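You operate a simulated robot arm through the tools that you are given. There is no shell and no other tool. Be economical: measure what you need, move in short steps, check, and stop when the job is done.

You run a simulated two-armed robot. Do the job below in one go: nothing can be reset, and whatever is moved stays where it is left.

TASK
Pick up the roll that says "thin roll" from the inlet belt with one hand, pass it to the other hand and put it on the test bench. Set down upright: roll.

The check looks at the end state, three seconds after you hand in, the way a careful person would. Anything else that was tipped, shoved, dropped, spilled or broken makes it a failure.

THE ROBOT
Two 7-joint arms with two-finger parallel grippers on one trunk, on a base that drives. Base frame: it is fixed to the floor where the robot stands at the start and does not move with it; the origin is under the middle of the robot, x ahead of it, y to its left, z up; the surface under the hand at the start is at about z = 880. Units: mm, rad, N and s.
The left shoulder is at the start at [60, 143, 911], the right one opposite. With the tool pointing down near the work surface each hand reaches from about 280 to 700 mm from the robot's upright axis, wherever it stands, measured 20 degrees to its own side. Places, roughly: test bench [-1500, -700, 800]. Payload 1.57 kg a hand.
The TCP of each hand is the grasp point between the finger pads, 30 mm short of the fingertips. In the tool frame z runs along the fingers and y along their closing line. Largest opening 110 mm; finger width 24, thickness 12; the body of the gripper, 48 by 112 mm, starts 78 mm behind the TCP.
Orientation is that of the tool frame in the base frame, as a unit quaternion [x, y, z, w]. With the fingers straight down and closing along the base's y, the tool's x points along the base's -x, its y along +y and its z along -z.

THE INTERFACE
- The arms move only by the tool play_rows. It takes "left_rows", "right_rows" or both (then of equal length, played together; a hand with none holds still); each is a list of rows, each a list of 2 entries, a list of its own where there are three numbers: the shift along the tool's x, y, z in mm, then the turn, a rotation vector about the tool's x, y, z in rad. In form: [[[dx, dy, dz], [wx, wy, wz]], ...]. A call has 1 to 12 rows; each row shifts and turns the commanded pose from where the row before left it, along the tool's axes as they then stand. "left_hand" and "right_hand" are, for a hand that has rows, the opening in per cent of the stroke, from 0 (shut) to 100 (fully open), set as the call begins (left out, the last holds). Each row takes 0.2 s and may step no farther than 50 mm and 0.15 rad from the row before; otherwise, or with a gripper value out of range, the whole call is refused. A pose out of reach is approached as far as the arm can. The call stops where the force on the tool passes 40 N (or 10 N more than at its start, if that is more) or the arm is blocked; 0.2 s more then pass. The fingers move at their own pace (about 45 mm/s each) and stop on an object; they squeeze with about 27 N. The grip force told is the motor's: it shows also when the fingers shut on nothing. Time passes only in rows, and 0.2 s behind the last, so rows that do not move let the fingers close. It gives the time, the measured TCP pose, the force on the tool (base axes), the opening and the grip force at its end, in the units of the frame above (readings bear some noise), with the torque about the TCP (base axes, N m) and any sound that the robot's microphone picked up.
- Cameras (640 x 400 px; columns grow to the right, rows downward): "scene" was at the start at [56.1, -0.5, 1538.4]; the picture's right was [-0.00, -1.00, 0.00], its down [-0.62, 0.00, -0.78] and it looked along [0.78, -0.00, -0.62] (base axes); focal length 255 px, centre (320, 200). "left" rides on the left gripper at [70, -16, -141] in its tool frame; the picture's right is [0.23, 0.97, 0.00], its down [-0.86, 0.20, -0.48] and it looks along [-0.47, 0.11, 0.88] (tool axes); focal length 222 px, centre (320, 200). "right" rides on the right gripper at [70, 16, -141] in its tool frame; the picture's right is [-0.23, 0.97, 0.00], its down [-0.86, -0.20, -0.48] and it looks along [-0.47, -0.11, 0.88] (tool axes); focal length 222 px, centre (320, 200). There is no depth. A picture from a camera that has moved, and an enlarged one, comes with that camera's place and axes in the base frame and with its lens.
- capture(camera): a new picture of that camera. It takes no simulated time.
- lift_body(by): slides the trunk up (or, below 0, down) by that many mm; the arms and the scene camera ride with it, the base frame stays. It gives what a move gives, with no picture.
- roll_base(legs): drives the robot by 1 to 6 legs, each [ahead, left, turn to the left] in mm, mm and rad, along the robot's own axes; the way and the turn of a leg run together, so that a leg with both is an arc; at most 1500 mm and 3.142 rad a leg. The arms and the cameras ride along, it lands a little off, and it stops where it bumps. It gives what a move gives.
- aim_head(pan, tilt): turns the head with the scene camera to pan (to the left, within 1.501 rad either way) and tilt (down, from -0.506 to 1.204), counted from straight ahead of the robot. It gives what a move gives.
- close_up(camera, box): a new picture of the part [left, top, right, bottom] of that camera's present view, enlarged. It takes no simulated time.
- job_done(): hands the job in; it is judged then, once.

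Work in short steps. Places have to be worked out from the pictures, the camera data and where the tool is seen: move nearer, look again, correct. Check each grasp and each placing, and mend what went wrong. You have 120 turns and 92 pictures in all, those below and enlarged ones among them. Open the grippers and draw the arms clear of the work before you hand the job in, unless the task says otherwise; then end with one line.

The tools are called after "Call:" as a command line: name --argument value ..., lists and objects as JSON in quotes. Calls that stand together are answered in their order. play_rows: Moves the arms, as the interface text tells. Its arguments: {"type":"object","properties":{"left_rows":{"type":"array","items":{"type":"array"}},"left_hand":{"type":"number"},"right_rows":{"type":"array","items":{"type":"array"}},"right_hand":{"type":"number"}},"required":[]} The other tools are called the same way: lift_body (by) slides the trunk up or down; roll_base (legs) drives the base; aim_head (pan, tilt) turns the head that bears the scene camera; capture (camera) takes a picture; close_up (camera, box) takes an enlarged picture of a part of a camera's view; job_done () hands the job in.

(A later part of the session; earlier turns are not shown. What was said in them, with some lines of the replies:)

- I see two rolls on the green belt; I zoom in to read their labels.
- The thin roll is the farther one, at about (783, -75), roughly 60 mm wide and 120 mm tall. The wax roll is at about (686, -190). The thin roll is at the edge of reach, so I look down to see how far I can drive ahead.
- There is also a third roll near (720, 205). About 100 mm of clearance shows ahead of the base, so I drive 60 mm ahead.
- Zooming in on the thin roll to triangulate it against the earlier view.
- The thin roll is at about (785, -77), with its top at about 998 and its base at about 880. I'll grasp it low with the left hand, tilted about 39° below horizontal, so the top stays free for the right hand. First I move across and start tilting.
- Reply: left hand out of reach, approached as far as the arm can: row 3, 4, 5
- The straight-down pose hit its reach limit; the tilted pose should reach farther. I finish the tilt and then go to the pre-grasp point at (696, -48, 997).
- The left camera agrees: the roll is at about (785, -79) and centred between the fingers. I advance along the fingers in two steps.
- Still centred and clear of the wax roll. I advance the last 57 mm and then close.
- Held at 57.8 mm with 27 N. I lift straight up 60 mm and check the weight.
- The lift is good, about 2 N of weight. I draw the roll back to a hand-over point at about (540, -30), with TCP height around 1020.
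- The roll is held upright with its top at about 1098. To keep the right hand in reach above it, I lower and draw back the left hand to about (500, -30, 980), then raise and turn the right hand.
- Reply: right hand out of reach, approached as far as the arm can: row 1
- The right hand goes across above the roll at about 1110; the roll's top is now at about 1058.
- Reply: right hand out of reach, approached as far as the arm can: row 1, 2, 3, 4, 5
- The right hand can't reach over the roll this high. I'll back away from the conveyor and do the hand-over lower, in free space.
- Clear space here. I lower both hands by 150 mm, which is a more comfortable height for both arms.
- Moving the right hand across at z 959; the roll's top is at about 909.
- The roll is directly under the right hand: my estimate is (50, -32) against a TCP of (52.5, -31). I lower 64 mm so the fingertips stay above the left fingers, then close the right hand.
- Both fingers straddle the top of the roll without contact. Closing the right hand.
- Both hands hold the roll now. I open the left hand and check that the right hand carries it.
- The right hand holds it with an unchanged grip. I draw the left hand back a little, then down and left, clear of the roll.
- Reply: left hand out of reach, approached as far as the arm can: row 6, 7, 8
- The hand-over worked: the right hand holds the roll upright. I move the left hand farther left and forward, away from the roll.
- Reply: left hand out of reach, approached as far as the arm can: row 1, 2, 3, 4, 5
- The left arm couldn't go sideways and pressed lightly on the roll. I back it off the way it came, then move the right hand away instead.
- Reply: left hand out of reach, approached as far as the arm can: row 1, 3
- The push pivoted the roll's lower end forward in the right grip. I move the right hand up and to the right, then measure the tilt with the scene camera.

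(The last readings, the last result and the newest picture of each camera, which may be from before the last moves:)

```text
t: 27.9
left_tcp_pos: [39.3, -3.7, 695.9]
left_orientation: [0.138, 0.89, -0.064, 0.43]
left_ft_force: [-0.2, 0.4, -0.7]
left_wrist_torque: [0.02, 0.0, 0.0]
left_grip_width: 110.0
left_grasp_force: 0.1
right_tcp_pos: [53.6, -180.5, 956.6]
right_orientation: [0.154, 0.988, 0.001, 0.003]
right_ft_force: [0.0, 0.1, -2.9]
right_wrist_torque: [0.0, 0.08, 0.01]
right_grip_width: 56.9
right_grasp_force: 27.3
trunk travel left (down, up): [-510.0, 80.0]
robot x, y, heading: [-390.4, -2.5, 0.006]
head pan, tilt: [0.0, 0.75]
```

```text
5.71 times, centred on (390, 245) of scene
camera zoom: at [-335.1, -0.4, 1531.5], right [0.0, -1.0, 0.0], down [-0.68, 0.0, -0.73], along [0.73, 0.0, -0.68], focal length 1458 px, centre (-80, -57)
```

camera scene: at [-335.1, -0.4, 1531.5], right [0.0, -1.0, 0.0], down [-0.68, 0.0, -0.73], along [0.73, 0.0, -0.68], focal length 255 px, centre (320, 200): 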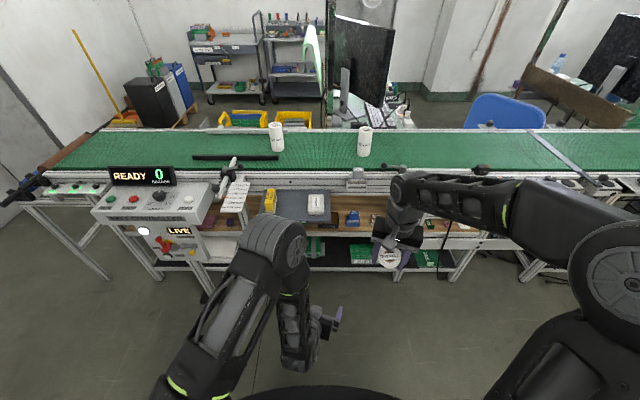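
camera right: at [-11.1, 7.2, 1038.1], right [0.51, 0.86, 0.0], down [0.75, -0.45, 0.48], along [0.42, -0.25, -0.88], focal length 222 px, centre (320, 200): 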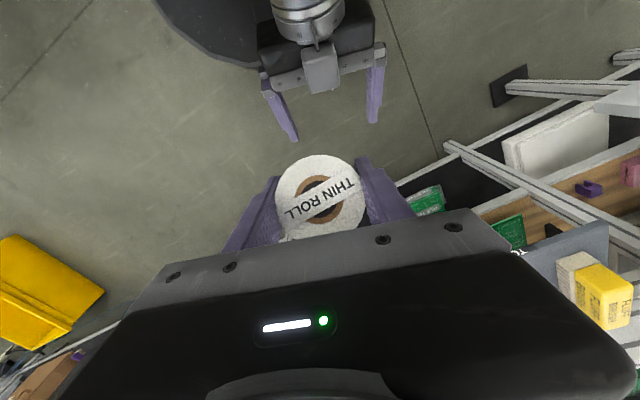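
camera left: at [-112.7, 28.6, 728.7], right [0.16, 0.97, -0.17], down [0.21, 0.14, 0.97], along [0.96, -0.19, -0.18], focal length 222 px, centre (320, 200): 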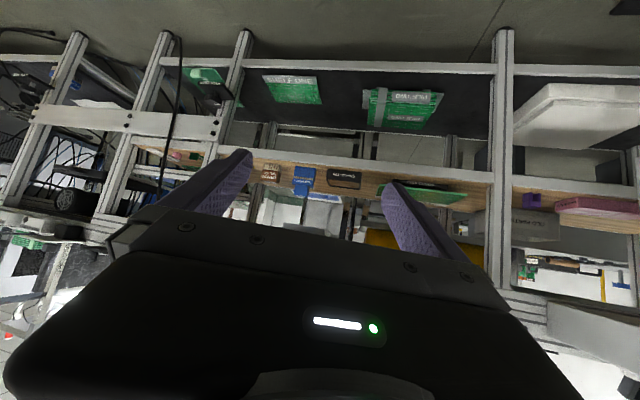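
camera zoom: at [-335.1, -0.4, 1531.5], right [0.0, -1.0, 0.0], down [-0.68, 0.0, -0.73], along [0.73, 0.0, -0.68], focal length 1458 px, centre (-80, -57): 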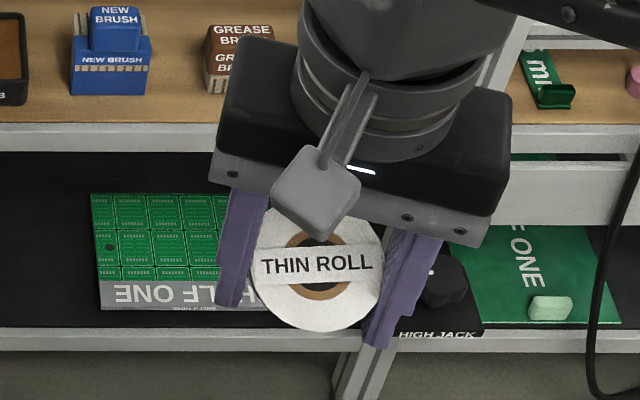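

Seen end-on along this view, the roll is tilted about 30–35° with its lower end forward. I pitch the right tool the other way by 0.6 rad and look again.

Call:
play_rows --right_rows '[[[0, 0, 0], [0, 0.15, 0]], [[0, 0, 0], [0, 0.15, 0]], [[0, 0, 0], [0, 0.15, 0]], [[0, 0, 0], [0, 0.15, 0]], [[0, 0, 0], [0, 0, 0]]]'

Call:
close_up --camera "scene" --box '[310, 180, 470, 280]'

Call:
capture --camera "right"

```text
t: 29.1
left_tcp_pos: [39.3, -3.5, 695.5]
left_orientation: [0.138, 0.89, -0.063, 0.431]
left_ft_force: [-0.2, 0.1, 0.8]
left_wrist_torque: [-0.01, 0.02, 0.03]
left_grip_width: 110.1
left_grasp_force: 0.0
right_tcp_pos: [52.3, -180.0, 955.1]
right_orientation: [0.152, 0.969, 0.033, -0.194]
right_ft_force: [-0.1, 0.0, -2.8]
right_wrist_torque: [-0.02, 0.04, 0.0]
right_grip_width: 56.7
right_grasp_force: 26.9
right hand out of reach, approached as far as the arm can: row 4
trunk travel left (down, up): [-510.0, 80.0]
robot x, y, heading: [-390.8, -1.2, 0.006]
head pan, tilt: [0.0, 0.75]
```

```text
4.00 times, centred on (390, 230) of scene
camera zoom: at [-335.4, -0.7, 1531.5], right [0.0, -1.0, 0.0], down [-0.68, 0.0, -0.73], along [0.73, 0.0, -0.68], focal length 1020 px, centre (40, 80)
```

zoom: 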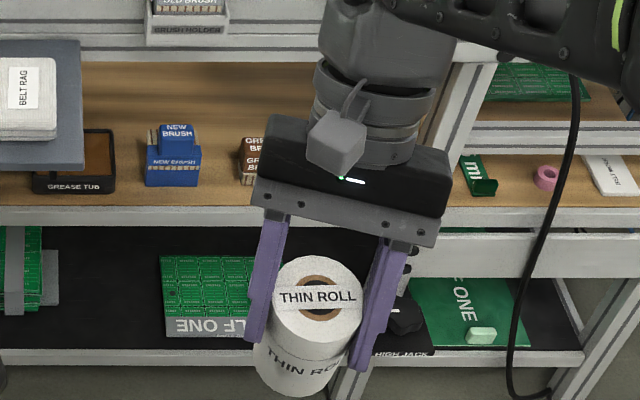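

```text
53 pictures are left
camera right: at [46.5, -162.2, 1114.0], right [0.5, 0.86, -0.08], down [0.87, -0.49, 0.11], along [0.06, -0.13, -0.99], focal length 222 px, centre (320, 200)
```

right: 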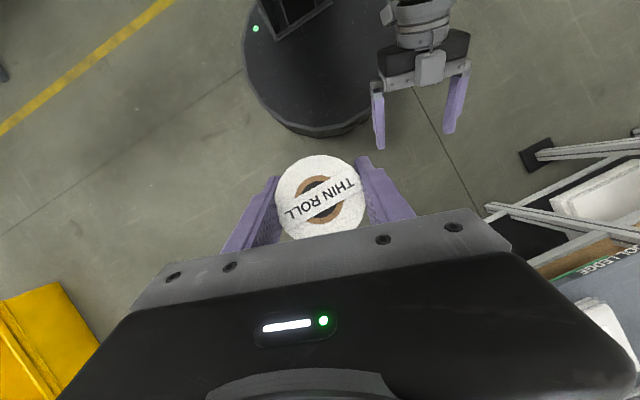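

The tool is now tilted 0.4 rad and about 0.2–0.25 rad of roll tilt is left. I lower the hand, bring it nearer, and finish the correction.

Call:
play_rows --right_rows '[[[16, 0, 39], [0, 0, 0]], [[16, 0, 39], [0, 0, 0]], [[0, 0, 0], [0, 0.12, 0]], [[0, 0, 0], [0, 0.11, 0]], [[0, 0, 0], [0, 0, 0]]]'

Call:
close_up --camera "scene" --box '[310, 200, 470, 300]'

Call:
capture --camera "right"

```text
t: 30.3
left_tcp_pos: [38.4, -2.9, 696.1]
left_orientation: [0.138, 0.89, -0.063, 0.43]
left_ft_force: [0.8, 0.1, -0.7]
left_wrist_torque: [0.01, 0.02, 0.02]
left_grip_width: 109.7
left_grasp_force: 0.1
right_tcp_pos: [-4.0, -162.5, 896.8]
right_orientation: [0.146, 0.94, 0.049, -0.304]
right_ft_force: [0.7, 0.3, -2.8]
right_wrist_torque: [-0.01, 0.02, 0.0]
right_grip_width: 56.8
right_grasp_force: 27.1
trunk travel left (down, up): [-510.0, 80.0]
robot x, y, heading: [-388.2, -1.5, 0.002]
head pan, tilt: [0.0, 0.75]
```

```text
4.00 times, centred on (390, 250) of scene
camera zoom: at [-335.3, -0.6, 1531.5], right [0.0, -1.0, 0.0], down [-0.68, 0.0, -0.73], along [0.73, 0.0, -0.68], focal length 1020 px, centre (40, 0)
```

zoom: 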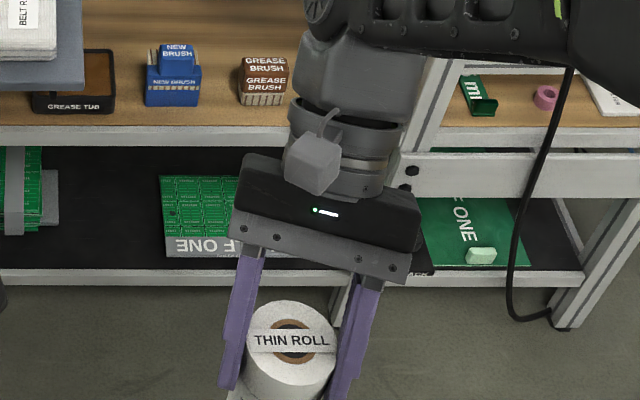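

```text
51 pictures are left
camera right: at [23.5, -155.8, 1052.7], right [0.47, 0.87, -0.13], down [0.87, -0.49, -0.11], along [-0.16, -0.06, -0.99], focal length 222 px, centre (320, 200)
```

right: 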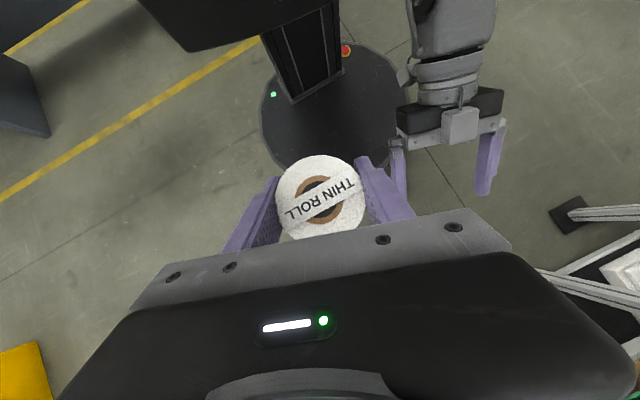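

The view cuts off the roll's base, so I zoom in lower.

Call:
close_up --camera "scene" --box '[330, 255, 450, 330]'

```text
5.33 times, centred on (390, 292) of scene
camera zoom: at [-335.3, -0.6, 1531.5], right [0.0, -1.0, 0.0], down [-0.68, 0.0, -0.73], along [0.73, 0.0, -0.68], focal length 1361 px, centre (-53, -293)
```

zoom: 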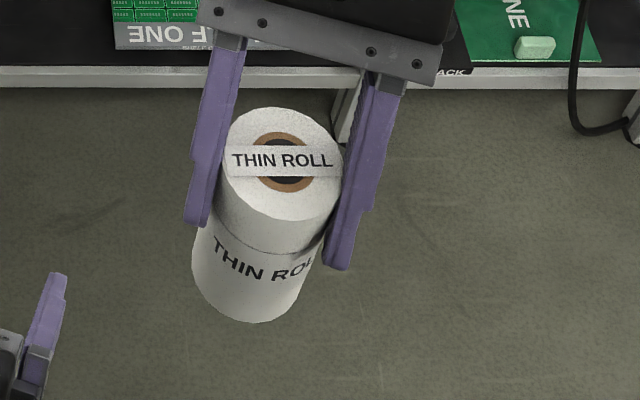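

The roll now projects as vertical, with its base at about z = 792. Next I turn right in place and look for the test bench.

Call:
roll_base --legs '[[0, 0, -1.3]]'

Call:
aim_head --pan -1.0 --tilt 0.5

Call:
capture --camera "scene"

```text
t: 33.9
left_tcp_pos: [-273.6, -413.7, 696.4]
left_orientation: [0.648, 0.626, -0.31, 0.305]
left_ft_force: [0.7, -0.5, 0.1]
left_wrist_torque: [0.0, 0.01, 0.01]
left_grip_width: 110.1
left_grasp_force: 0.1
right_tcp_pos: [-439.5, -414.2, 896.2]
right_orientation: [0.685, 0.662, 0.221, -0.211]
right_ft_force: [0.0, -0.2, -2.7]
right_wrist_torque: [0.01, -0.01, -0.01]
right_grip_width: 57.1
right_grasp_force: 26.6
trunk travel left (down, up): [-510.0, 80.0]
robot x, y, heading: [-387.5, -6.5, -1.291]
head pan, tilt: [0.0, 0.75]
```

```text
t: 35.1
left_tcp_pos: [-275.8, -413.3, 695.0]
left_orientation: [0.647, 0.626, -0.31, 0.305]
left_ft_force: [-0.2, -0.3, 0.4]
left_wrist_torque: [0.0, -0.02, 0.0]
left_grip_width: 110.1
left_grasp_force: 0.0
right_tcp_pos: [-439.9, -413.8, 896.9]
right_orientation: [0.685, 0.661, 0.222, -0.211]
right_ft_force: [-0.8, 0.2, -2.1]
right_wrist_torque: [0.05, 0.0, 0.03]
right_grip_width: 56.9
right_grasp_force: 27.1
trunk travel left (down, up): [-510.0, 80.0]
robot x, y, heading: [-387.4, 5.4, -1.289]
head pan, tilt: [-1.0, 0.499]
```

```text
49 pictures are left
camera scene: at [-456.7, -40.6, 1553.5], right [-0.75, 0.66, 0.0], down [0.32, 0.36, -0.88], along [-0.58, -0.66, -0.48], focal length 255 px, centre (320, 200)
```

scene: 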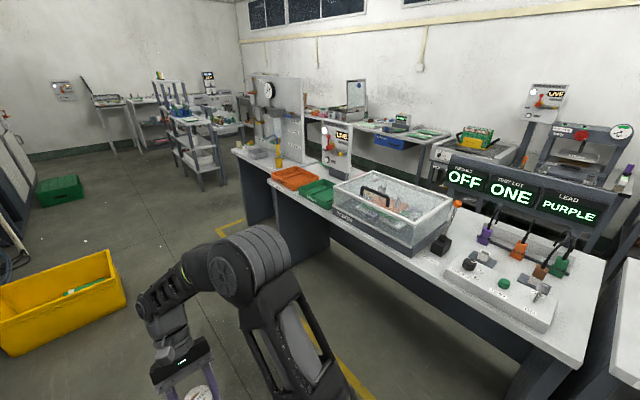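

The long white table with the clear box lies where the test bench should be. I zoom in on it.

Call:
close_up --camera "scene" --box '[230, 120, 470, 270]'

Call:
close_up --camera "scene" --box '[400, 120, 640, 400]'

```text
2.67 times, centred on (350, 195) of scene
camera zoom: at [-456.7, -40.6, 1553.5], right [-0.75, 0.66, 0.0], down [0.32, 0.36, -0.88], along [-0.58, -0.66, -0.48], focal length 680 px, centre (240, 213)
```

zoom: 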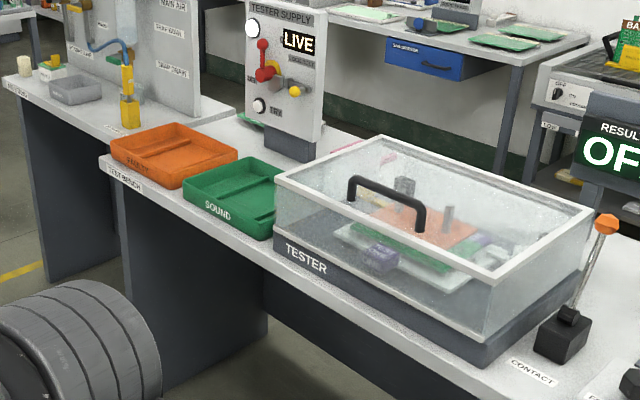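

```text
1.43 times, centred on (520, 260) of scene
camera zoom: at [-456.7, -40.6, 1553.5], right [-0.75, 0.66, 0.0], down [0.32, 0.36, -0.88], along [-0.58, -0.66, -0.48], focal length 364 px, centre (34, 114)
```

zoom: 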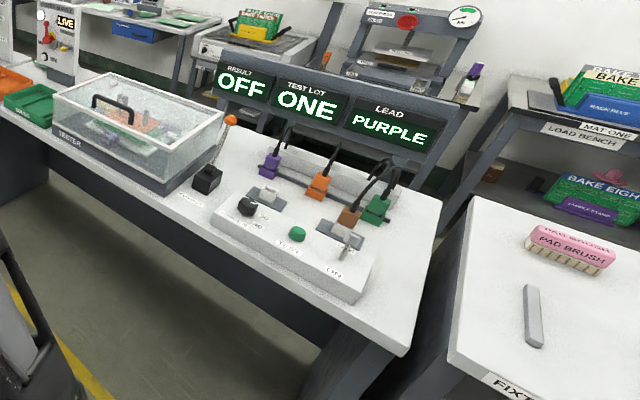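

The label confirms it is the TEST BENCH: front edge at x ≈ -1260, right end at y ≈ 135. The clear front-right corner at about (-1340, 92) suits the roll. The left hand hangs below bench height, so I close it and raise it first.

Call:
play_rows --left_rows '[[[0, 0, 0], [0, 0, 0]], [[0, 0, 0], [0, 0, 0]], [[0, 0, 0], [0, 0, 0]], [[-31.3, 0, -24.9], [0, 0, 0]], [[-31.3, 0, -24.9], [0, 0, 0]], [[-31.3, 0, -24.9], [0, 0, 0]], [[0, 20, 0], [0, 0.15, 0]], [[0, 20, 0], [0, 0.15, 0]], [[0, 20, 0], [0, 0.15, 0]]]' --left_hand 0

Call:
aim_head --pan 0 --tilt 0.8

Call:
capture --camera "scene"

```text
t: 37.1
left_tcp_pos: [-215.6, -414.8, 817.0]
left_orientation: [0.7, 0.679, -0.158, 0.156]
left_ft_force: [0.1, 0.1, -0.2]
left_wrist_torque: [0.01, -0.01, -0.01]
left_grip_width: 0.2
left_grasp_force: 21.2
right_tcp_pos: [-439.4, -413.9, 896.5]
right_orientation: [0.685, 0.661, 0.222, -0.211]
right_ft_force: [-1.3, 1.5, -3.4]
right_wrist_torque: [0.02, 0.0, 0.01]
right_grip_width: 56.8
right_grasp_force: 27.3
trunk travel left (down, up): [-510.0, 80.0]
robot x, y, heading: [-389.5, -0.7, -1.295]
head pan, tilt: [-1.0, 0.499]
```

```text
t: 38.4
left_tcp_pos: [-216.3, -415.1, 816.3]
left_orientation: [0.701, 0.678, -0.158, 0.157]
left_ft_force: [0.3, -0.3, -0.7]
left_wrist_torque: [0.04, -0.05, -0.02]
left_grip_width: 0.1
left_grasp_force: 21.0
right_tcp_pos: [-438.7, -412.8, 896.4]
right_orientation: [0.684, 0.662, 0.222, -0.213]
right_ft_force: [0.3, 0.6, -2.6]
right_wrist_torque: [0.03, 0.02, -0.01]
right_grip_width: 56.7
right_grasp_force: 26.7
trunk travel left (down, up): [-510.0, 80.0]
robot x, y, heading: [-388.1, 0.4, -1.29]
head pan, tilt: [0.0, 0.799]
```

```text
46 pictures are left
camera scene: at [-374.5, -49.8, 1527.5], right [-0.96, -0.27, 0.0], down [-0.2, 0.69, -0.7], along [0.19, -0.67, -0.72], focal length 255 px, centre (320, 200)
```

scene: 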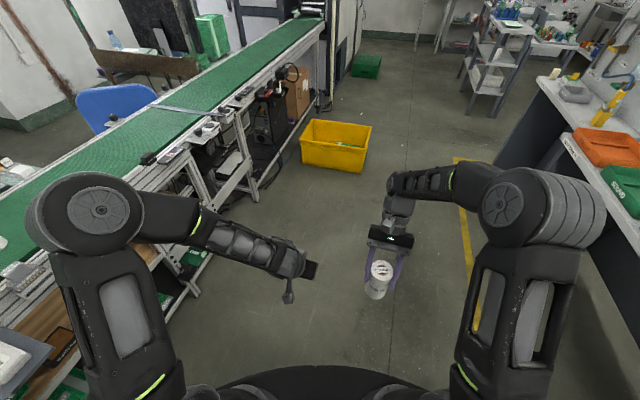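

Left hand is free. I straighten it and raise it to about 970, farther left.

Call:
play_rows --left_rows '[[[0, 20, 0], [0, 0.15, 0]], [[0, 20, 0], [0, 0.15, 0]], [[0, 20, 0], [0, 0.15, 0]], [[10, 20, -40], [0, 0, 0]], [[10, 20, -40], [0, 0, 0]], [[10, 0, -40], [0, 0, 0]], [[10, 0, -40], [0, 0, 0]]]'

Call:
roll_base --legs '[[0, 0, -0.9]]'

Call:
aim_head --pan -0.6 --tilt 0.7

Call:
capture --camera "scene"

```text
t: 40.0
left_tcp_pos: [-115.5, -379.6, 977.4]
left_orientation: [0.718, 0.696, 0.002, 0.001]
left_ft_force: [-0.6, 0.2, 0.5]
left_wrist_torque: [0.0, 0.01, -0.01]
left_grip_width: 0.0
left_grasp_force: 21.6
right_tcp_pos: [-439.6, -413.6, 896.3]
right_orientation: [0.684, 0.662, 0.221, -0.212]
right_ft_force: [0.1, 0.2, -2.4]
right_wrist_torque: [-0.01, 0.02, 0.03]
right_grip_width: 56.7
right_grasp_force: 27.2
trunk travel left (down, up): [-510.0, 80.0]
robot x, y, heading: [-388.5, -3.8, -1.294]
head pan, tilt: [0.0, 0.799]
```

```text
t: 42.8
left_tcp_pos: [-522.8, -447.6, 977.2]
left_orientation: [0.951, 0.308, 0.002, 0.004]
left_ft_force: [0.5, 0.5, 0.3]
left_wrist_torque: [-0.01, 0.0, -0.02]
left_grip_width: 0.0
left_grasp_force: 21.5
right_tcp_pos: [-746.7, -212.2, 895.9]
right_orientation: [0.906, 0.291, 0.293, -0.092]
right_ft_force: [-0.2, -0.5, -2.9]
right_wrist_torque: [-0.01, 0.01, -0.03]
right_grip_width: 56.7
right_grasp_force: 26.9
trunk travel left (down, up): [-510.0, 80.0]
robot x, y, heading: [-389.8, 1.9, -2.208]
head pan, tilt: [0.0, 0.799]
```

```text
t: 43.8
left_tcp_pos: [-521.0, -448.8, 976.9]
left_orientation: [0.951, 0.308, 0.001, 0.002]
left_ft_force: [-0.3, 0.1, 0.0]
left_wrist_torque: [0.0, -0.03, -0.01]
left_grip_width: 0.2
left_grasp_force: 21.2
right_tcp_pos: [-745.0, -212.1, 896.2]
right_orientation: [0.906, 0.291, 0.293, -0.093]
right_ft_force: [0.0, 0.5, -2.3]
right_wrist_torque: [0.02, 0.01, -0.02]
right_grip_width: 56.9
right_grasp_force: 27.0
trunk travel left (down, up): [-510.0, 80.0]
robot x, y, heading: [-387.7, -3.8, -2.208]
head pan, tilt: [-0.6, 0.7]
```

```text
45 pictures are left
camera scene: at [-451.0, -4.9, 1535.8], right [-0.33, 0.94, 0.0], down [0.61, 0.21, -0.76], along [-0.72, -0.25, -0.64], focal length 255 px, centre (320, 200)
```

scene: 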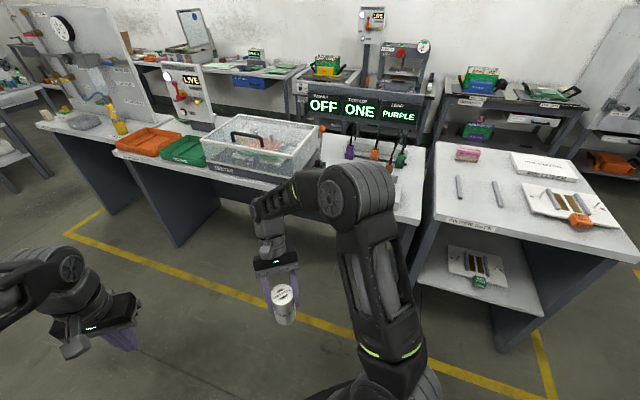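

The way to the bench is clear. I raise the trunk 70 mm so the roll's base (≈792) clears the bench top (≈800), turn to face the bench and drive partway.

Call:
lift_body --by 70

Call:
roll_base --legs '[[0, 0, -0.934], [380, 85, 0]]'

Call:
aim_head --pan -0.25 --tilt 0.8

Call:
capture --camera "scene"

```text
t: 44.8
left_tcp_pos: [-522.4, -448.3, 1045.8]
left_orientation: [0.951, 0.309, 0.001, 0.003]
left_ft_force: [0.7, -0.8, 0.7]
left_wrist_torque: [0.0, 0.02, -0.01]
left_grip_width: 0.0
left_grasp_force: 21.0
right_tcp_pos: [-746.6, -212.7, 965.9]
right_orientation: [0.906, 0.291, 0.293, -0.092]
right_ft_force: [0.1, -0.4, -2.5]
right_wrist_torque: [0.06, -0.01, 0.0]
right_grip_width: 56.7
right_grasp_force: 27.1
trunk travel left (down, up): [-580.0, 10.0]
robot x, y, heading: [-389.3, -0.8, -2.21]
head pan, tilt: [-0.6, 0.7]
```

```text
t: 49.7
left_tcp_pos: [-1209.1, -242.3, 1047.0]
left_orientation: [0.988, -0.156, 0.0, 0.003]
left_ft_force: [0.2, -0.5, -0.1]
left_wrist_torque: [-0.02, -0.01, 0.0]
left_grip_width: 0.0
left_grasp_force: 20.8
right_tcp_pos: [-1152.6, 80.0, 966.6]
right_orientation: [0.94, -0.15, 0.303, 0.049]
right_ft_force: [-0.3, -0.1, -1.9]
right_wrist_torque: [-0.02, -0.03, 0.02]
right_grip_width: 56.9
right_grasp_force: 26.9
trunk travel left (down, up): [-580.0, 10.0]
robot x, y, heading: [-766.6, -84.1, 3.135]
head pan, tilt: [-0.6, 0.7]
```

```text
t: 50.5
left_tcp_pos: [-1208.8, -240.5, 1046.5]
left_orientation: [0.988, -0.155, 0.0, 0.002]
left_ft_force: [-0.2, 0.1, -0.3]
left_wrist_torque: [-0.01, 0.01, -0.02]
left_grip_width: 0.0
left_grasp_force: 21.3
right_tcp_pos: [-1151.7, 79.7, 965.9]
right_orientation: [0.94, -0.151, 0.303, 0.05]
right_ft_force: [0.5, 0.2, -2.1]
right_wrist_torque: [-0.01, -0.02, 0.01]
right_grip_width: 57.0
right_grasp_force: 27.3
trunk travel left (down, up): [-580.0, 10.0]
robot x, y, heading: [-770.3, -84.2, 3.141]
head pan, tilt: [-0.25, 0.799]
```

```text
44 pictures are left
camera scene: at [-817.9, -64.6, 1597.5], right [0.25, 0.97, 0.0], down [0.69, -0.18, -0.7], along [-0.67, 0.17, -0.72], focal length 255 px, centre (320, 200)
```

scene: 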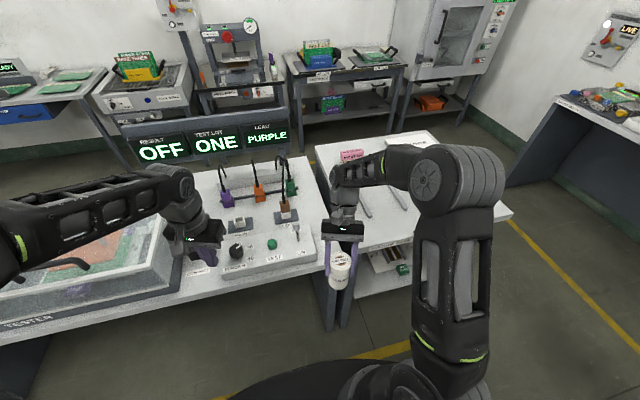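

The bench's end strip looks narrower than I estimated. I zoom in to find the real free spots.

Call:
close_up --camera "scene" --box '[160, 140, 400, 290]'

Call:
capture --camera "right"

```text
2.67 times, centred on (280, 215) of scene
camera zoom: at [-817.9, -64.6, 1597.5], right [0.25, 0.97, 0.0], down [0.69, -0.18, -0.7], along [-0.67, 0.17, -0.72], focal length 680 px, centre (427, 160)
```

zoom: 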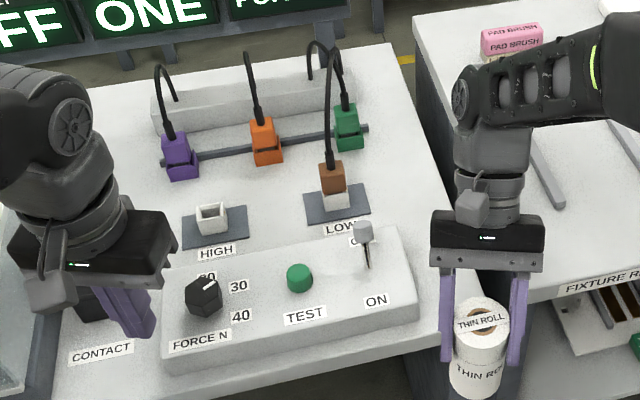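

```text
42 pictures are left
camera right: at [-1182.5, 72.2, 1122.6], right [-0.48, -0.87, -0.13], down [-0.86, 0.49, -0.11], along [0.16, 0.06, -0.99], focal length 222 px, centre (320, 200)
```

right: 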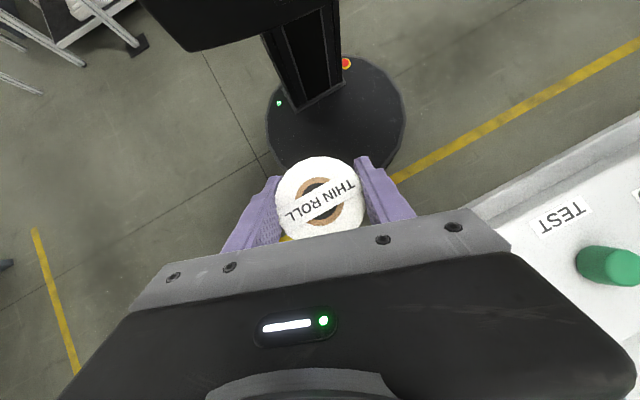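

The end strip beside the control box is too narrow. There is a good free spot behind it, right of the LOW socket, at about (-1480, 65). To reach it I turn the tilted gripper about the vertical so the wrist leans to the right rather than forward, which keeps the roll upright.

Call:
play_rows --right_rows '[[[0, 0, 0], [-0.081, 0, 0.114]], [[0, 0, 0], [-0.081, 0, 0.114]], [[0, 0, 0], [-0.081, 0, 0.114]], [[0, 0, 0], [-0.081, 0, 0.114]], [[0, 0, 0], [-0.081, 0, 0.114]], [[0, 0, 0], [-0.081, 0, 0.114]], [[0, 0, 0], [-0.081, 0, 0.114]], [[0, 0, 0], [-0.081, 0, 0.114]], [[0, 0, 0], [-0.081, 0, 0.114]], [[0, 0, 0], [0, 0, 0]]]'

Call:
capture --camera "scene"

```text
t: 52.7
left_tcp_pos: [-1208.7, -241.5, 1047.4]
left_orientation: [0.988, -0.155, 0.0, 0.003]
left_ft_force: [0.5, -0.2, 0.5]
left_wrist_torque: [-0.01, 0.05, 0.02]
left_grip_width: 0.2
left_grasp_force: 21.5
right_tcp_pos: [-1152.2, 80.2, 965.9]
right_orientation: [-0.67, 0.676, -0.217, -0.216]
right_ft_force: [1.2, 0.4, -2.0]
right_wrist_torque: [0.0, 0.05, 0.02]
right_grip_width: 56.7
right_grasp_force: 26.5
trunk travel left (down, up): [-580.0, 10.0]
robot x, y, heading: [-768.4, -84.6, 3.141]
head pan, tilt: [-0.25, 0.799]
```

```text
41 pictures are left
camera scene: at [-818.1, -64.6, 1597.5], right [0.25, 0.97, 0.0], down [0.69, -0.18, -0.7], along [-0.67, 0.17, -0.72], focal length 255 px, centre (320, 200)
```

scene: 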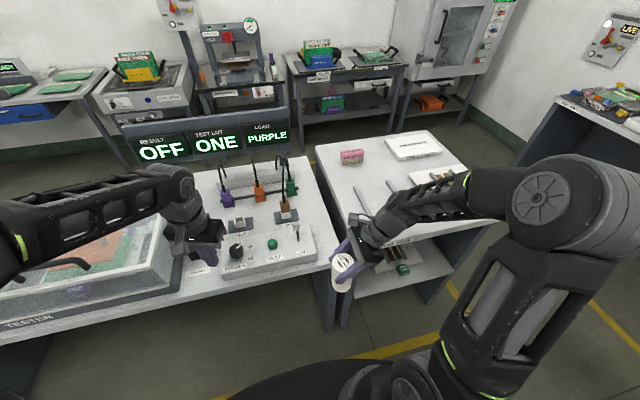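

It reached. I zoom in to check the roll's uprightness and the bench edge.

Call:
close_up --camera "scene" --box '[220, 160, 400, 310]'

Call:
capture --camera "right"

Call:
capture --camera "left"

```text
2.67 times, centred on (310, 235) of scene
camera zoom: at [-818.1, -64.6, 1597.5], right [0.25, 0.97, 0.0], down [0.69, -0.18, -0.7], along [-0.67, 0.17, -0.72], focal length 680 px, centre (347, 107)
```

zoom: 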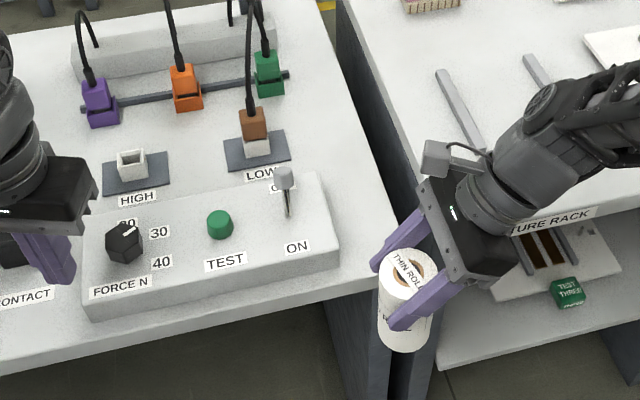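

```text
39 pictures are left
camera right: at [-1170.0, 105.2, 1122.3], right [-0.97, 0.19, -0.14], down [0.21, 0.97, -0.11], along [0.11, -0.13, -0.98], focal length 222 px, centre (320, 200)
```

right: 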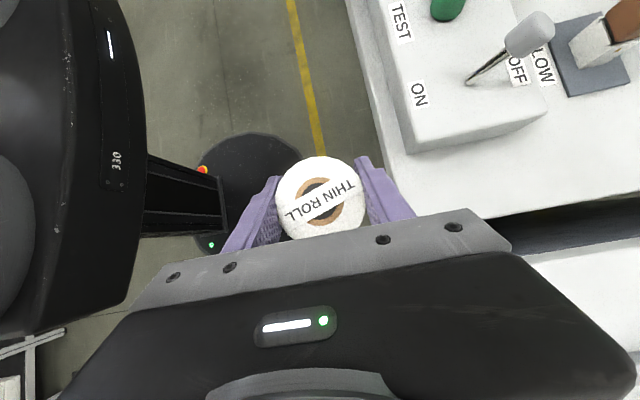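

```text
38 pictures are left
camera left: at [-1138.8, -245.1, 1188.3], right [-0.08, -1.0, 0.01], down [-0.87, 0.08, 0.48], along [-0.48, 0.03, -0.88], focal length 222 px, centre (320, 200)
```

left: 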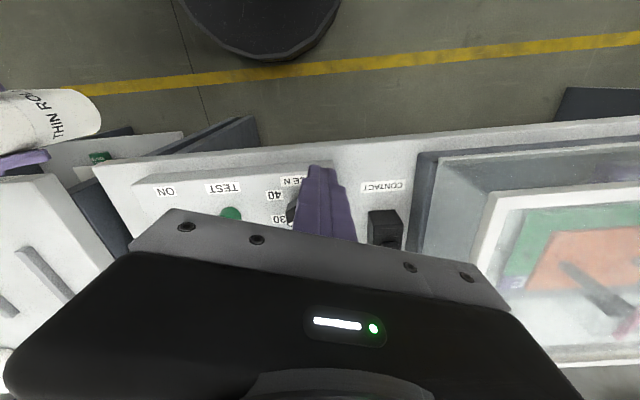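

From the close right camera, the strip beside the control box runs from y ≈ 23–34 to y ≈ 124–134, about 95 mm wide, so the roll fits at (-1380, 80). The left hand is near the contact lever, so I pull it back before driving closer.

Call:
play_rows --left_rows '[[[45, 0, 0], [0, 0, 0]], [[45, 0, 0], [0, 0, 0]], [[45, 0, 0], [0, 0, 0]], [[0, 0, 0], [0, 0, 0]]]'

Call:
aim_head --pan 0.3 --tilt 0.8

Call:
capture --camera "scene"

```text
t: 53.7
left_tcp_pos: [-1081.7, -281.9, 1048.5]
left_orientation: [0.988, -0.155, 0.0, 0.002]
left_ft_force: [-0.5, 0.1, -0.3]
left_wrist_torque: [0.03, -0.02, 0.0]
left_grip_width: 0.1
left_grasp_force: 21.4
right_tcp_pos: [-1152.0, 79.4, 966.9]
right_orientation: [-0.671, 0.676, -0.217, -0.216]
right_ft_force: [-0.5, 0.3, -2.6]
right_wrist_torque: [-0.04, -0.03, -0.01]
right_grip_width: 56.7
right_grasp_force: 27.3
trunk travel left (down, up): [-580.0, 10.0]
robot x, y, heading: [-764.4, -84.8, 3.139]
head pan, tilt: [-0.25, 0.799]
```

```text
t: 54.7
left_tcp_pos: [-1081.5, -281.3, 1048.6]
left_orientation: [0.988, -0.155, 0.0, 0.003]
left_ft_force: [-0.2, 0.2, 0.3]
left_wrist_torque: [0.02, -0.02, -0.02]
left_grip_width: 0.0
left_grasp_force: 20.6
right_tcp_pos: [-1152.4, 79.1, 966.0]
right_orientation: [-0.67, 0.676, -0.218, -0.216]
right_ft_force: [0.0, -0.1, -2.4]
right_wrist_torque: [-0.03, -0.01, 0.0]
right_grip_width: 56.7
right_grasp_force: 27.3
trunk travel left (down, up): [-580.0, 10.0]
robot x, y, heading: [-768.1, -86.5, 3.137]
head pan, tilt: [0.3, 0.799]
```

```text
37 pictures are left
camera scene: at [-816.7, -108.3, 1597.5], right [-0.29, 0.96, 0.0], down [0.69, 0.21, -0.7], along [-0.67, -0.2, -0.72], focal length 255 px, centre (320, 200)
```

scene: 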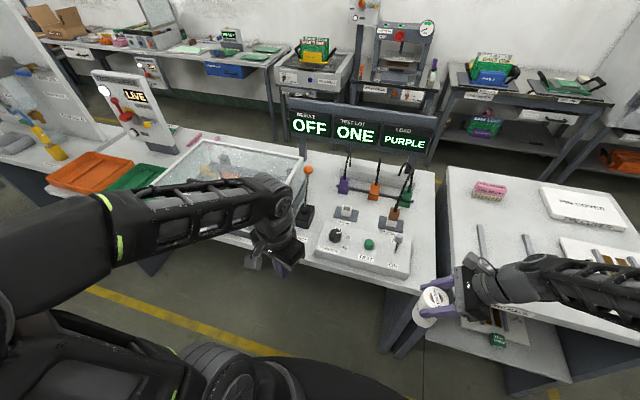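

The left hand now stays clear of the contact lever. I drive 150 mm closer.

Call:
roll_base --legs '[[150, 0, 0]]'

Call:
capture --camera "right"

```text
t: 56.1
left_tcp_pos: [-1232.1, -280.5, 1046.3]
left_orientation: [0.988, -0.156, 0.0, 0.003]
left_ft_force: [-0.6, -0.5, -0.3]
left_wrist_torque: [0.0, -0.06, 0.02]
left_grip_width: 0.1
left_grasp_force: 21.2
right_tcp_pos: [-1302.9, 80.9, 966.4]
right_orientation: [-0.671, 0.676, -0.218, -0.216]
right_ft_force: [-0.4, 0.2, -2.3]
right_wrist_torque: [0.01, 0.0, 0.06]
right_grip_width: 57.2
right_grasp_force: 27.4
trunk travel left (down, up): [-580.0, 10.0]
robot x, y, heading: [-919.9, -81.7, 3.133]
head pan, tilt: [0.3, 0.799]
```

```text
36 pictures are left
camera right: at [-1320.3, 106.3, 1122.0], right [-0.97, 0.19, -0.14], down [0.21, 0.97, -0.11], along [0.11, -0.13, -0.98], focal length 222 px, centre (320, 200)
```

right: 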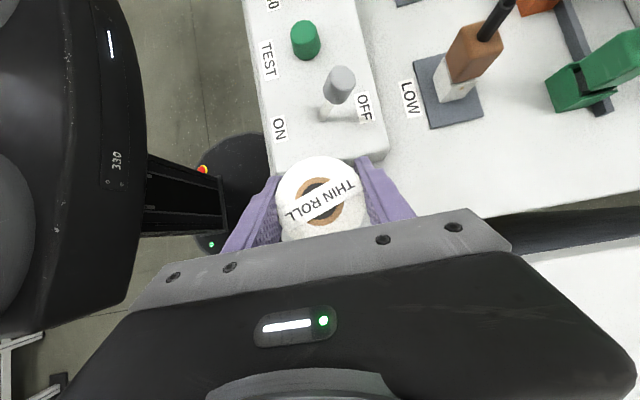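

Better still, the space behind the control box is open: the box ends at x ≈ -1393 and the bench edge is at y ≈ 135. I move the arm forward so the roll is over (-1455, 72).

Call:
play_rows --right_rows '[[[1.6, 38, 1.2], [0, 0, 0]], [[1.6, 38, 1.2], [0, 0, 0]], [[1.6, 38, 1.2], [0, 0, 0]], [[1.6, 38, 1.2], [0, 0, 0]], [[0, 0, 0], [0, 0, 0]]]'

Call:
aim_head --pan -0.25 --tilt 0.8

Call:
capture --camera "right"

Call:
close_up --camera "scene" --box '[220, 120, 460, 270]'

```text
t: 57.3
left_tcp_pos: [-1231.6, -281.5, 1048.4]
left_orientation: [0.988, -0.157, 0.0, 0.004]
left_ft_force: [0.0, -0.4, -0.7]
left_wrist_torque: [0.01, -0.01, -0.01]
left_grip_width: 0.0
left_grasp_force: 21.5
right_tcp_pos: [-1450.6, 74.3, 966.0]
right_orientation: [-0.67, 0.676, -0.217, -0.217]
right_ft_force: [-0.3, -0.1, -2.7]
right_wrist_torque: [-0.03, 0.02, -0.02]
right_grip_width: 56.8
right_grasp_force: 26.8
trunk travel left (down, up): [-580.0, 10.0]
robot x, y, heading: [-921.3, -81.9, 3.131]
head pan, tilt: [0.3, 0.799]
```

```text
t: 58.2
left_tcp_pos: [-1231.6, -281.4, 1048.3]
left_orientation: [0.988, -0.157, 0.0, 0.003]
left_ft_force: [0.4, 0.6, -0.1]
left_wrist_torque: [0.01, -0.01, 0.0]
left_grip_width: 0.1
left_grasp_force: 21.5
right_tcp_pos: [-1451.1, 75.0, 965.7]
right_orientation: [-0.67, 0.676, -0.218, -0.216]
right_ft_force: [0.4, 0.6, -2.4]
right_wrist_torque: [-0.05, 0.0, -0.02]
right_grip_width: 57.0
right_grasp_force: 26.8
trunk travel left (down, up): [-580.0, 10.0]
robot x, y, heading: [-918.9, -83.4, 3.139]
head pan, tilt: [-0.25, 0.799]
```

```text
35 pictures are left
camera right: at [-1468.7, 100.5, 1122.0], right [-0.97, 0.19, -0.14], down [0.21, 0.97, -0.11], along [0.11, -0.13, -0.98], focal length 222 px, centre (320, 200)
```

right: 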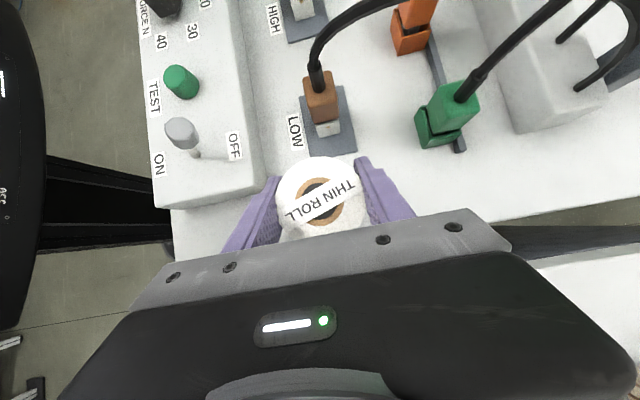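

```text
2.67 times, centred on (340, 195) of scene
camera zoom: at [-967.5, -64.0, 1597.5], right [0.25, 0.97, 0.0], down [0.69, -0.18, -0.7], along [-0.67, 0.17, -0.72], focal length 680 px, centre (267, 213)
```

zoom: 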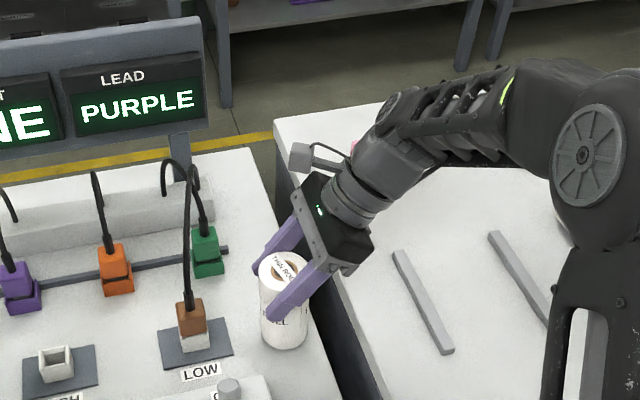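

Over the spot and clear of the LOW socket. I take a tighter view to check that the roll is vertical.

Call:
close_up --camera "scene" --box '[300, 205, 364, 257]'

```text
7.69 times, centred on (332, 231) of scene
camera zoom: at [-967.5, -64.0, 1597.5], right [0.25, 0.97, 0.0], down [0.69, -0.18, -0.7], along [-0.67, 0.17, -0.72], focal length 1962 px, centre (228, -38)
```

zoom: 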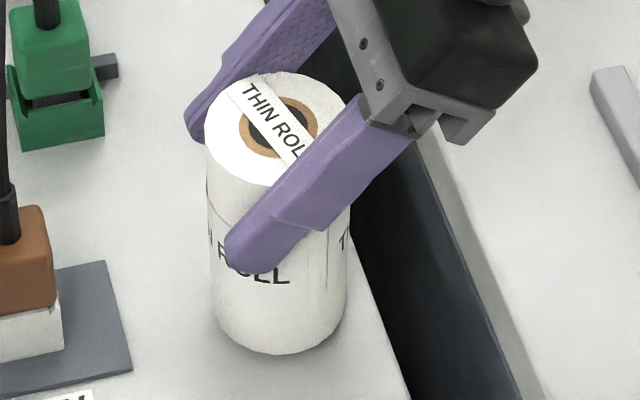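

The roll is vertical within about 3°. I lower it 45 mm, then in small steps while watching the force.

Call:
play_rows --right_rows '[[[-8.8, 0, 12.2], [0, 0, 0]], [[-8.8, 0, 12.2], [0, 0, 0]], [[-8.8, 0, 12.2], [0, 0, 0]], [[0, 0, 0], [0, 0, 0]]]'

Call:
close_up --camera "scene" --box '[300, 205, 380, 270]'

```text
t: 58.9
left_tcp_pos: [-1229.5, -280.2, 1048.4]
left_orientation: [0.988, -0.156, 0.0, 0.003]
left_ft_force: [-0.4, 0.0, -0.3]
left_wrist_torque: [-0.02, -0.02, 0.0]
left_grip_width: 0.0
left_grasp_force: 21.5
right_tcp_pos: [-1452.3, 70.9, 940.1]
right_orientation: [-0.67, 0.674, -0.218, -0.221]
right_ft_force: [4.9, 0.2, 13.5]
right_wrist_torque: [0.48, -0.12, -0.12]
right_grip_width: 57.0
right_grasp_force: 27.4
trunk travel left (down, up): [-580.0, 10.0]
robot x, y, heading: [-919.2, -85.8, 3.137]
head pan, tilt: [-0.25, 0.799]
stopped in row 3 (right hand): the force on the tool passed its limit at 64 N (the readings are from after the stop); the commanded pose is now the measured one
```

```text
6.15 times, centred on (340, 238) of scene
camera zoom: at [-965.3, -63.9, 1597.5], right [0.25, 0.97, 0.0], down [0.69, -0.18, -0.7], along [-0.68, 0.18, -0.72], focal length 1570 px, centre (197, -31)
```

zoom: 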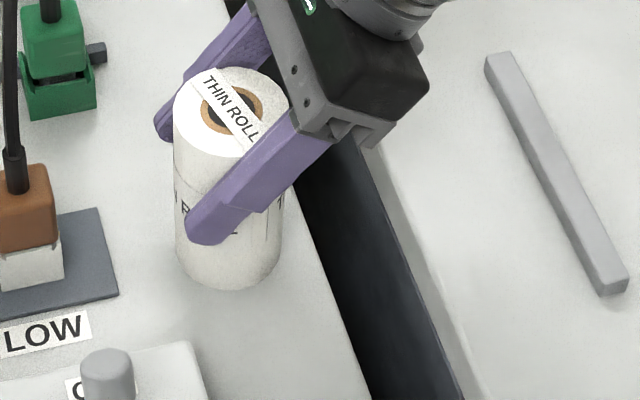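

Contact came at TCP z ≈ 940, higher than expected, so the bench top is about 840. I look from other cameras to be sure it is the roll's base resting on the bench.

Call:
capture --camera "left"

Call:
capture --camera "right"

Call:
capture --camera "scene"

```text
31 pictures are left
camera left: at [-1158.6, -284.7, 1189.1], right [-0.08, -1.0, 0.01], down [-0.87, 0.08, 0.48], along [-0.48, 0.04, -0.88], focal length 222 px, centre (320, 200)
```

left: 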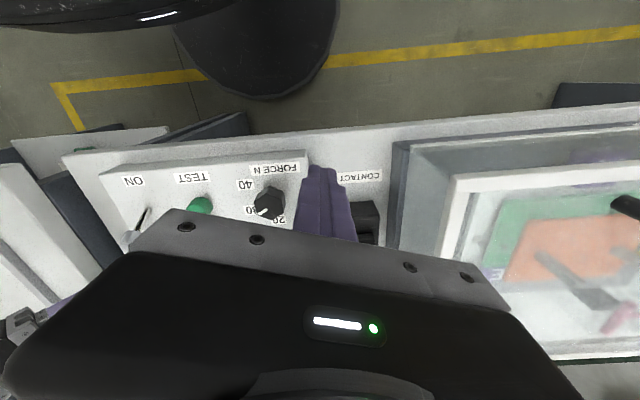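

```text
30 pictures are left
camera right: at [-1469.5, 98.5, 1095.8], right [-0.97, 0.19, -0.13], down [0.21, 0.97, -0.12], along [0.1, -0.14, -0.98], focal length 222 px, centre (320, 200)
```

right: 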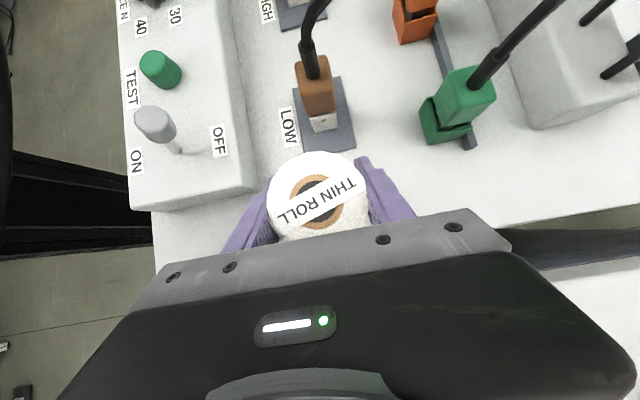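

```text
29 pictures are left
camera scene: at [-965.3, -63.9, 1597.5], right [0.25, 0.97, 0.0], down [0.69, -0.18, -0.7], along [-0.68, 0.18, -0.72], focal length 255 px, centre (320, 200)
```

scene: 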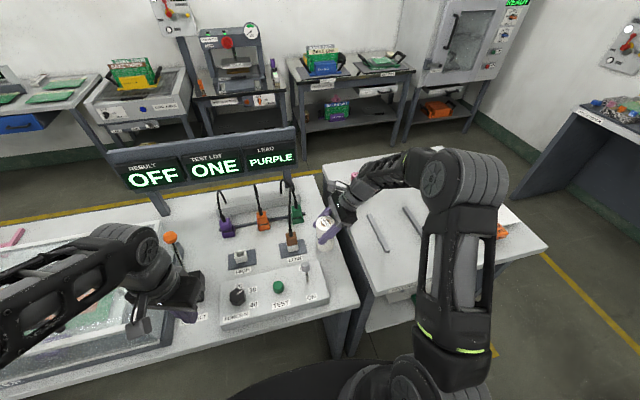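

Comparing the two right-camera heights puts the bench top at z ≈ 836, so this is the roll's base standing on the bench. I ease the pressure slightly, then open partway.

Call:
play_rows --right_rows '[[[0.9, 0, -1.2], [0, 0, 0]], [[0, 0, 0], [0, 0, 0]]]'

Call:
close_up --camera "scene" --box '[300, 205, 364, 257]'

```text
t: 59.5
left_tcp_pos: [-1229.7, -280.8, 1047.7]
left_orientation: [0.988, -0.156, 0.0, 0.003]
left_ft_force: [-0.1, 0.1, 0.3]
left_wrist_torque: [-0.03, -0.05, 0.02]
left_grip_width: 0.3
left_grasp_force: 21.5
right_tcp_pos: [-1453.0, 70.8, 939.1]
right_orientation: [-0.67, 0.674, -0.218, -0.22]
right_ft_force: [2.7, -1.5, 6.5]
right_wrist_torque: [-0.1, 0.0, 0.01]
right_grip_width: 57.0
right_grasp_force: 27.1
trunk travel left (down, up): [-580.0, 10.0]
robot x, y, heading: [-917.2, -84.5, 3.134]
head pan, tilt: [-0.25, 0.799]
```

```text
7.69 times, centred on (332, 231) of scene
camera zoom: at [-966.2, -64.3, 1597.5], right [0.25, 0.97, 0.0], down [0.69, -0.18, -0.7], along [-0.68, 0.18, -0.72], focal length 1962 px, centre (228, -38)
```

zoom: 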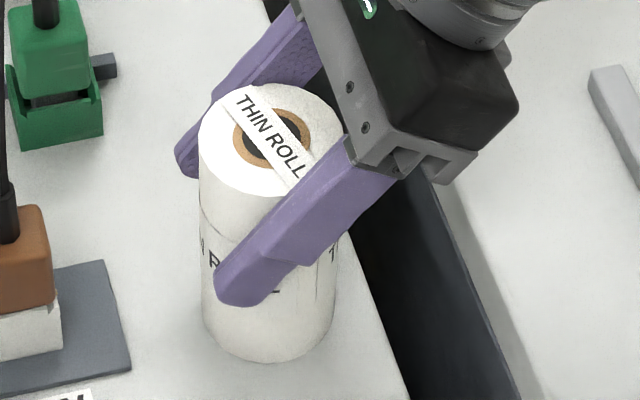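

The roll stands flush with light contact. Opening the right hand.

Call:
play_rows --right_rows '[[[0, 0, 0], [0, 0, 0]], [[0, 0, 0], [0, 0, 0]], [[0, 0, 0], [0, 0, 0]], [[0, 0, 0], [0, 0, 0]]]' --right_hand 85

Call:
close_up --camera "scene" --box '[300, 205, 364, 257]'

```text
t: 60.5
left_tcp_pos: [-1231.0, -281.2, 1047.8]
left_orientation: [0.988, -0.157, 0.002, 0.003]
left_ft_force: [0.6, -0.8, 0.0]
left_wrist_torque: [0.01, 0.01, 0.01]
left_grip_width: 0.0
left_grasp_force: 21.4
right_tcp_pos: [-1453.7, 72.3, 939.3]
right_orientation: [-0.67, 0.675, -0.217, -0.22]
right_ft_force: [0.2, 0.1, -0.5]
right_wrist_torque: [-0.01, -0.03, -0.02]
right_grip_width: 93.6
right_grasp_force: 0.0
trunk travel left (down, up): [-580.0, 10.0]
robot x, y, heading: [-917.5, -83.2, 3.14]
head pan, tilt: [-0.25, 0.799]
```

```text
7.69 times, centred on (332, 231) of scene
camera zoom: at [-967.2, -63.9, 1597.5], right [0.25, 0.97, 0.0], down [0.69, -0.18, -0.7], along [-0.67, 0.18, -0.72], focal length 1962 px, centre (228, -38)
```

zoom: 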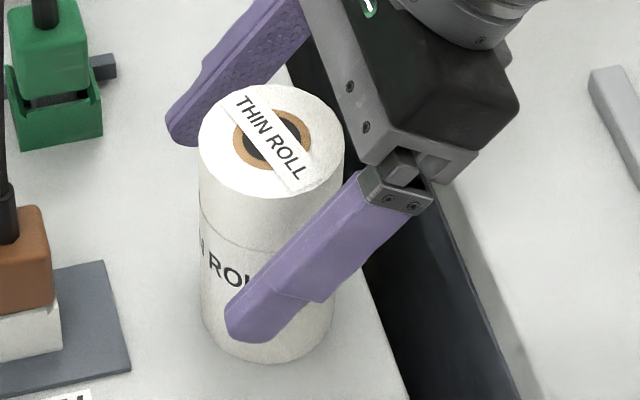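

The roll stands freely. I back the hand out along its fingers, up and to the right.

Call:
play_rows --right_rows '[[[0, 0, -25], [0, 0, 0]], [[0, 0, -40], [0, 0, 0]], [[0, 0, -40], [0, 0, 0]], [[0, 0, -20], [0, 0, 0]]]'

Call:
capture --camera "scene"

```text
t: 61.5
left_tcp_pos: [-1230.9, -279.9, 1047.1]
left_orientation: [0.988, -0.157, 0.0, 0.003]
left_ft_force: [0.6, -0.7, 0.8]
left_wrist_torque: [-0.04, 0.01, 0.02]
left_grip_width: 0.0
left_grasp_force: 21.3
right_tcp_pos: [-1453.0, 145.8, 1042.9]
right_orientation: [-0.67, 0.675, -0.217, -0.219]
right_ft_force: [0.6, -0.4, 0.0]
right_wrist_torque: [0.02, -0.01, -0.03]
right_grip_width: 93.3
right_grasp_force: 0.0
trunk travel left (down, up): [-580.0, 10.0]
robot x, y, heading: [-920.6, -83.8, 3.136]
head pan, tilt: [-0.25, 0.799]
```

```text
26 pictures are left
camera scene: at [-967.1, -63.9, 1597.5], right [0.25, 0.97, 0.0], down [0.69, -0.18, -0.7], along [-0.67, 0.18, -0.72], focal length 255 px, centre (320, 200)
```

scene: 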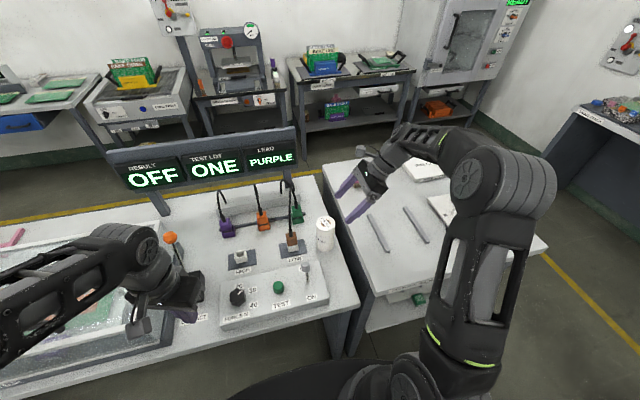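

The roll stands upright and the hand is clear above it. I back the robot away, open both grippers and take a final look.

Call:
roll_base --legs '[[-350, 0, 0]]'

Call:
play_rows --left_rows '[[[0, 0, 0], [0, 0, 0]], [[0, 0, 0], [0, 0, 0]], [[0, 0, 0], [0, 0, 0]], [[0, 0, 0], [0, 0, 0]], [[0, 0, 0], [0, 0, 0]]]' --left_hand 100

Call:
capture --camera "scene"

Call:
close_up --camera "scene" --box '[200, 100, 360, 200]'

```text
t: 63.8
left_tcp_pos: [-871.5, -283.1, 1047.8]
left_orientation: [0.988, -0.154, -0.001, 0.003]
left_ft_force: [0.1, 0.2, 0.5]
left_wrist_torque: [0.04, 0.04, -0.02]
left_grip_width: 0.0
left_grasp_force: 21.8
right_tcp_pos: [-1096.4, 145.0, 1043.1]
right_orientation: [-0.671, 0.674, -0.218, -0.22]
right_ft_force: [-0.4, -0.4, -1.0]
right_wrist_torque: [0.02, 0.0, -0.02]
right_grip_width: 93.4
right_grasp_force: 0.0
trunk travel left (down, up): [-580.0, 10.0]
robot x, y, heading: [-561.4, -82.9, 3.146]
head pan, tilt: [-0.25, 0.799]
```

```text
t: 65.0
left_tcp_pos: [-873.0, -282.0, 1048.6]
left_orientation: [0.988, -0.155, 0.0, 0.002]
left_ft_force: [-0.6, 0.0, 0.5]
left_wrist_torque: [-0.01, 0.01, 0.02]
left_grip_width: 103.8
left_grasp_force: 0.0
right_tcp_pos: [-1096.8, 144.3, 1043.1]
right_orientation: [-0.671, 0.674, -0.217, -0.22]
right_ft_force: [0.7, 0.5, 0.8]
right_wrist_torque: [0.03, 0.0, 0.02]
right_grip_width: 93.7
right_grasp_force: 0.1
trunk travel left (down, up): [-580.0, 10.0]
robot x, y, heading: [-561.4, -82.7, 3.143]
head pan, tilt: [-0.25, 0.799]
```

```text
25 pictures are left
camera scene: at [-609.9, -65.3, 1597.5], right [0.25, 0.97, 0.0], down [0.69, -0.18, -0.7], along [-0.68, 0.17, -0.72], focal length 255 px, centre (320, 200)
```

scene: 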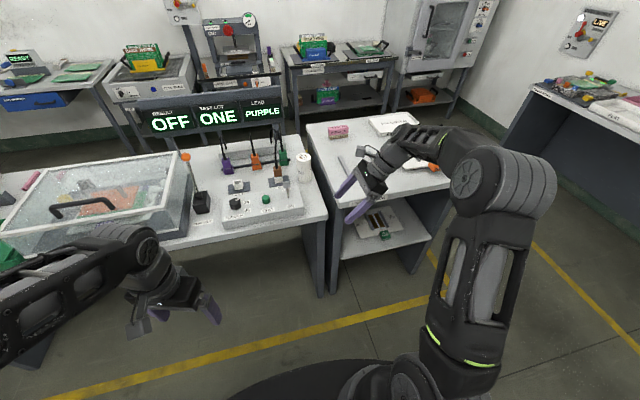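

```text
4.00 times, centred on (280, 150) of scene
camera zoom: at [-609.9, -65.3, 1597.5], right [0.25, 0.97, 0.0], down [0.69, -0.18, -0.7], along [-0.68, 0.17, -0.72], focal length 1020 px, centre (480, 400)
```

zoom: 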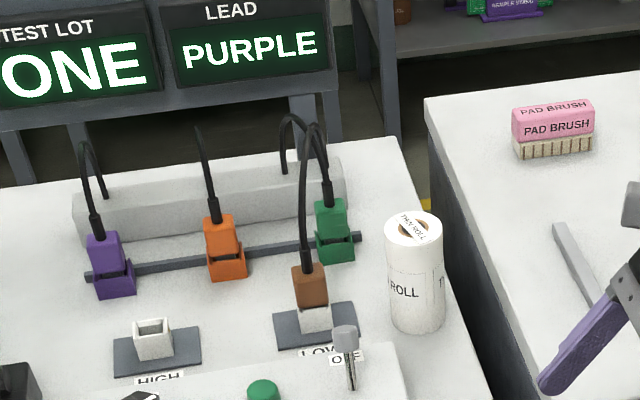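

The thin roll stands upright on the test bench with nothing around it disturbed, and both hands are open and clear. Handing in.

Call:
job_done

```text
The job is handed in.
```

The thin roll is standing upright on the test bench: the left hand picked it from the inlet belt and passed it to the right hand, which set it down, and the final pictures showed nothing around it on the bench disturbed.
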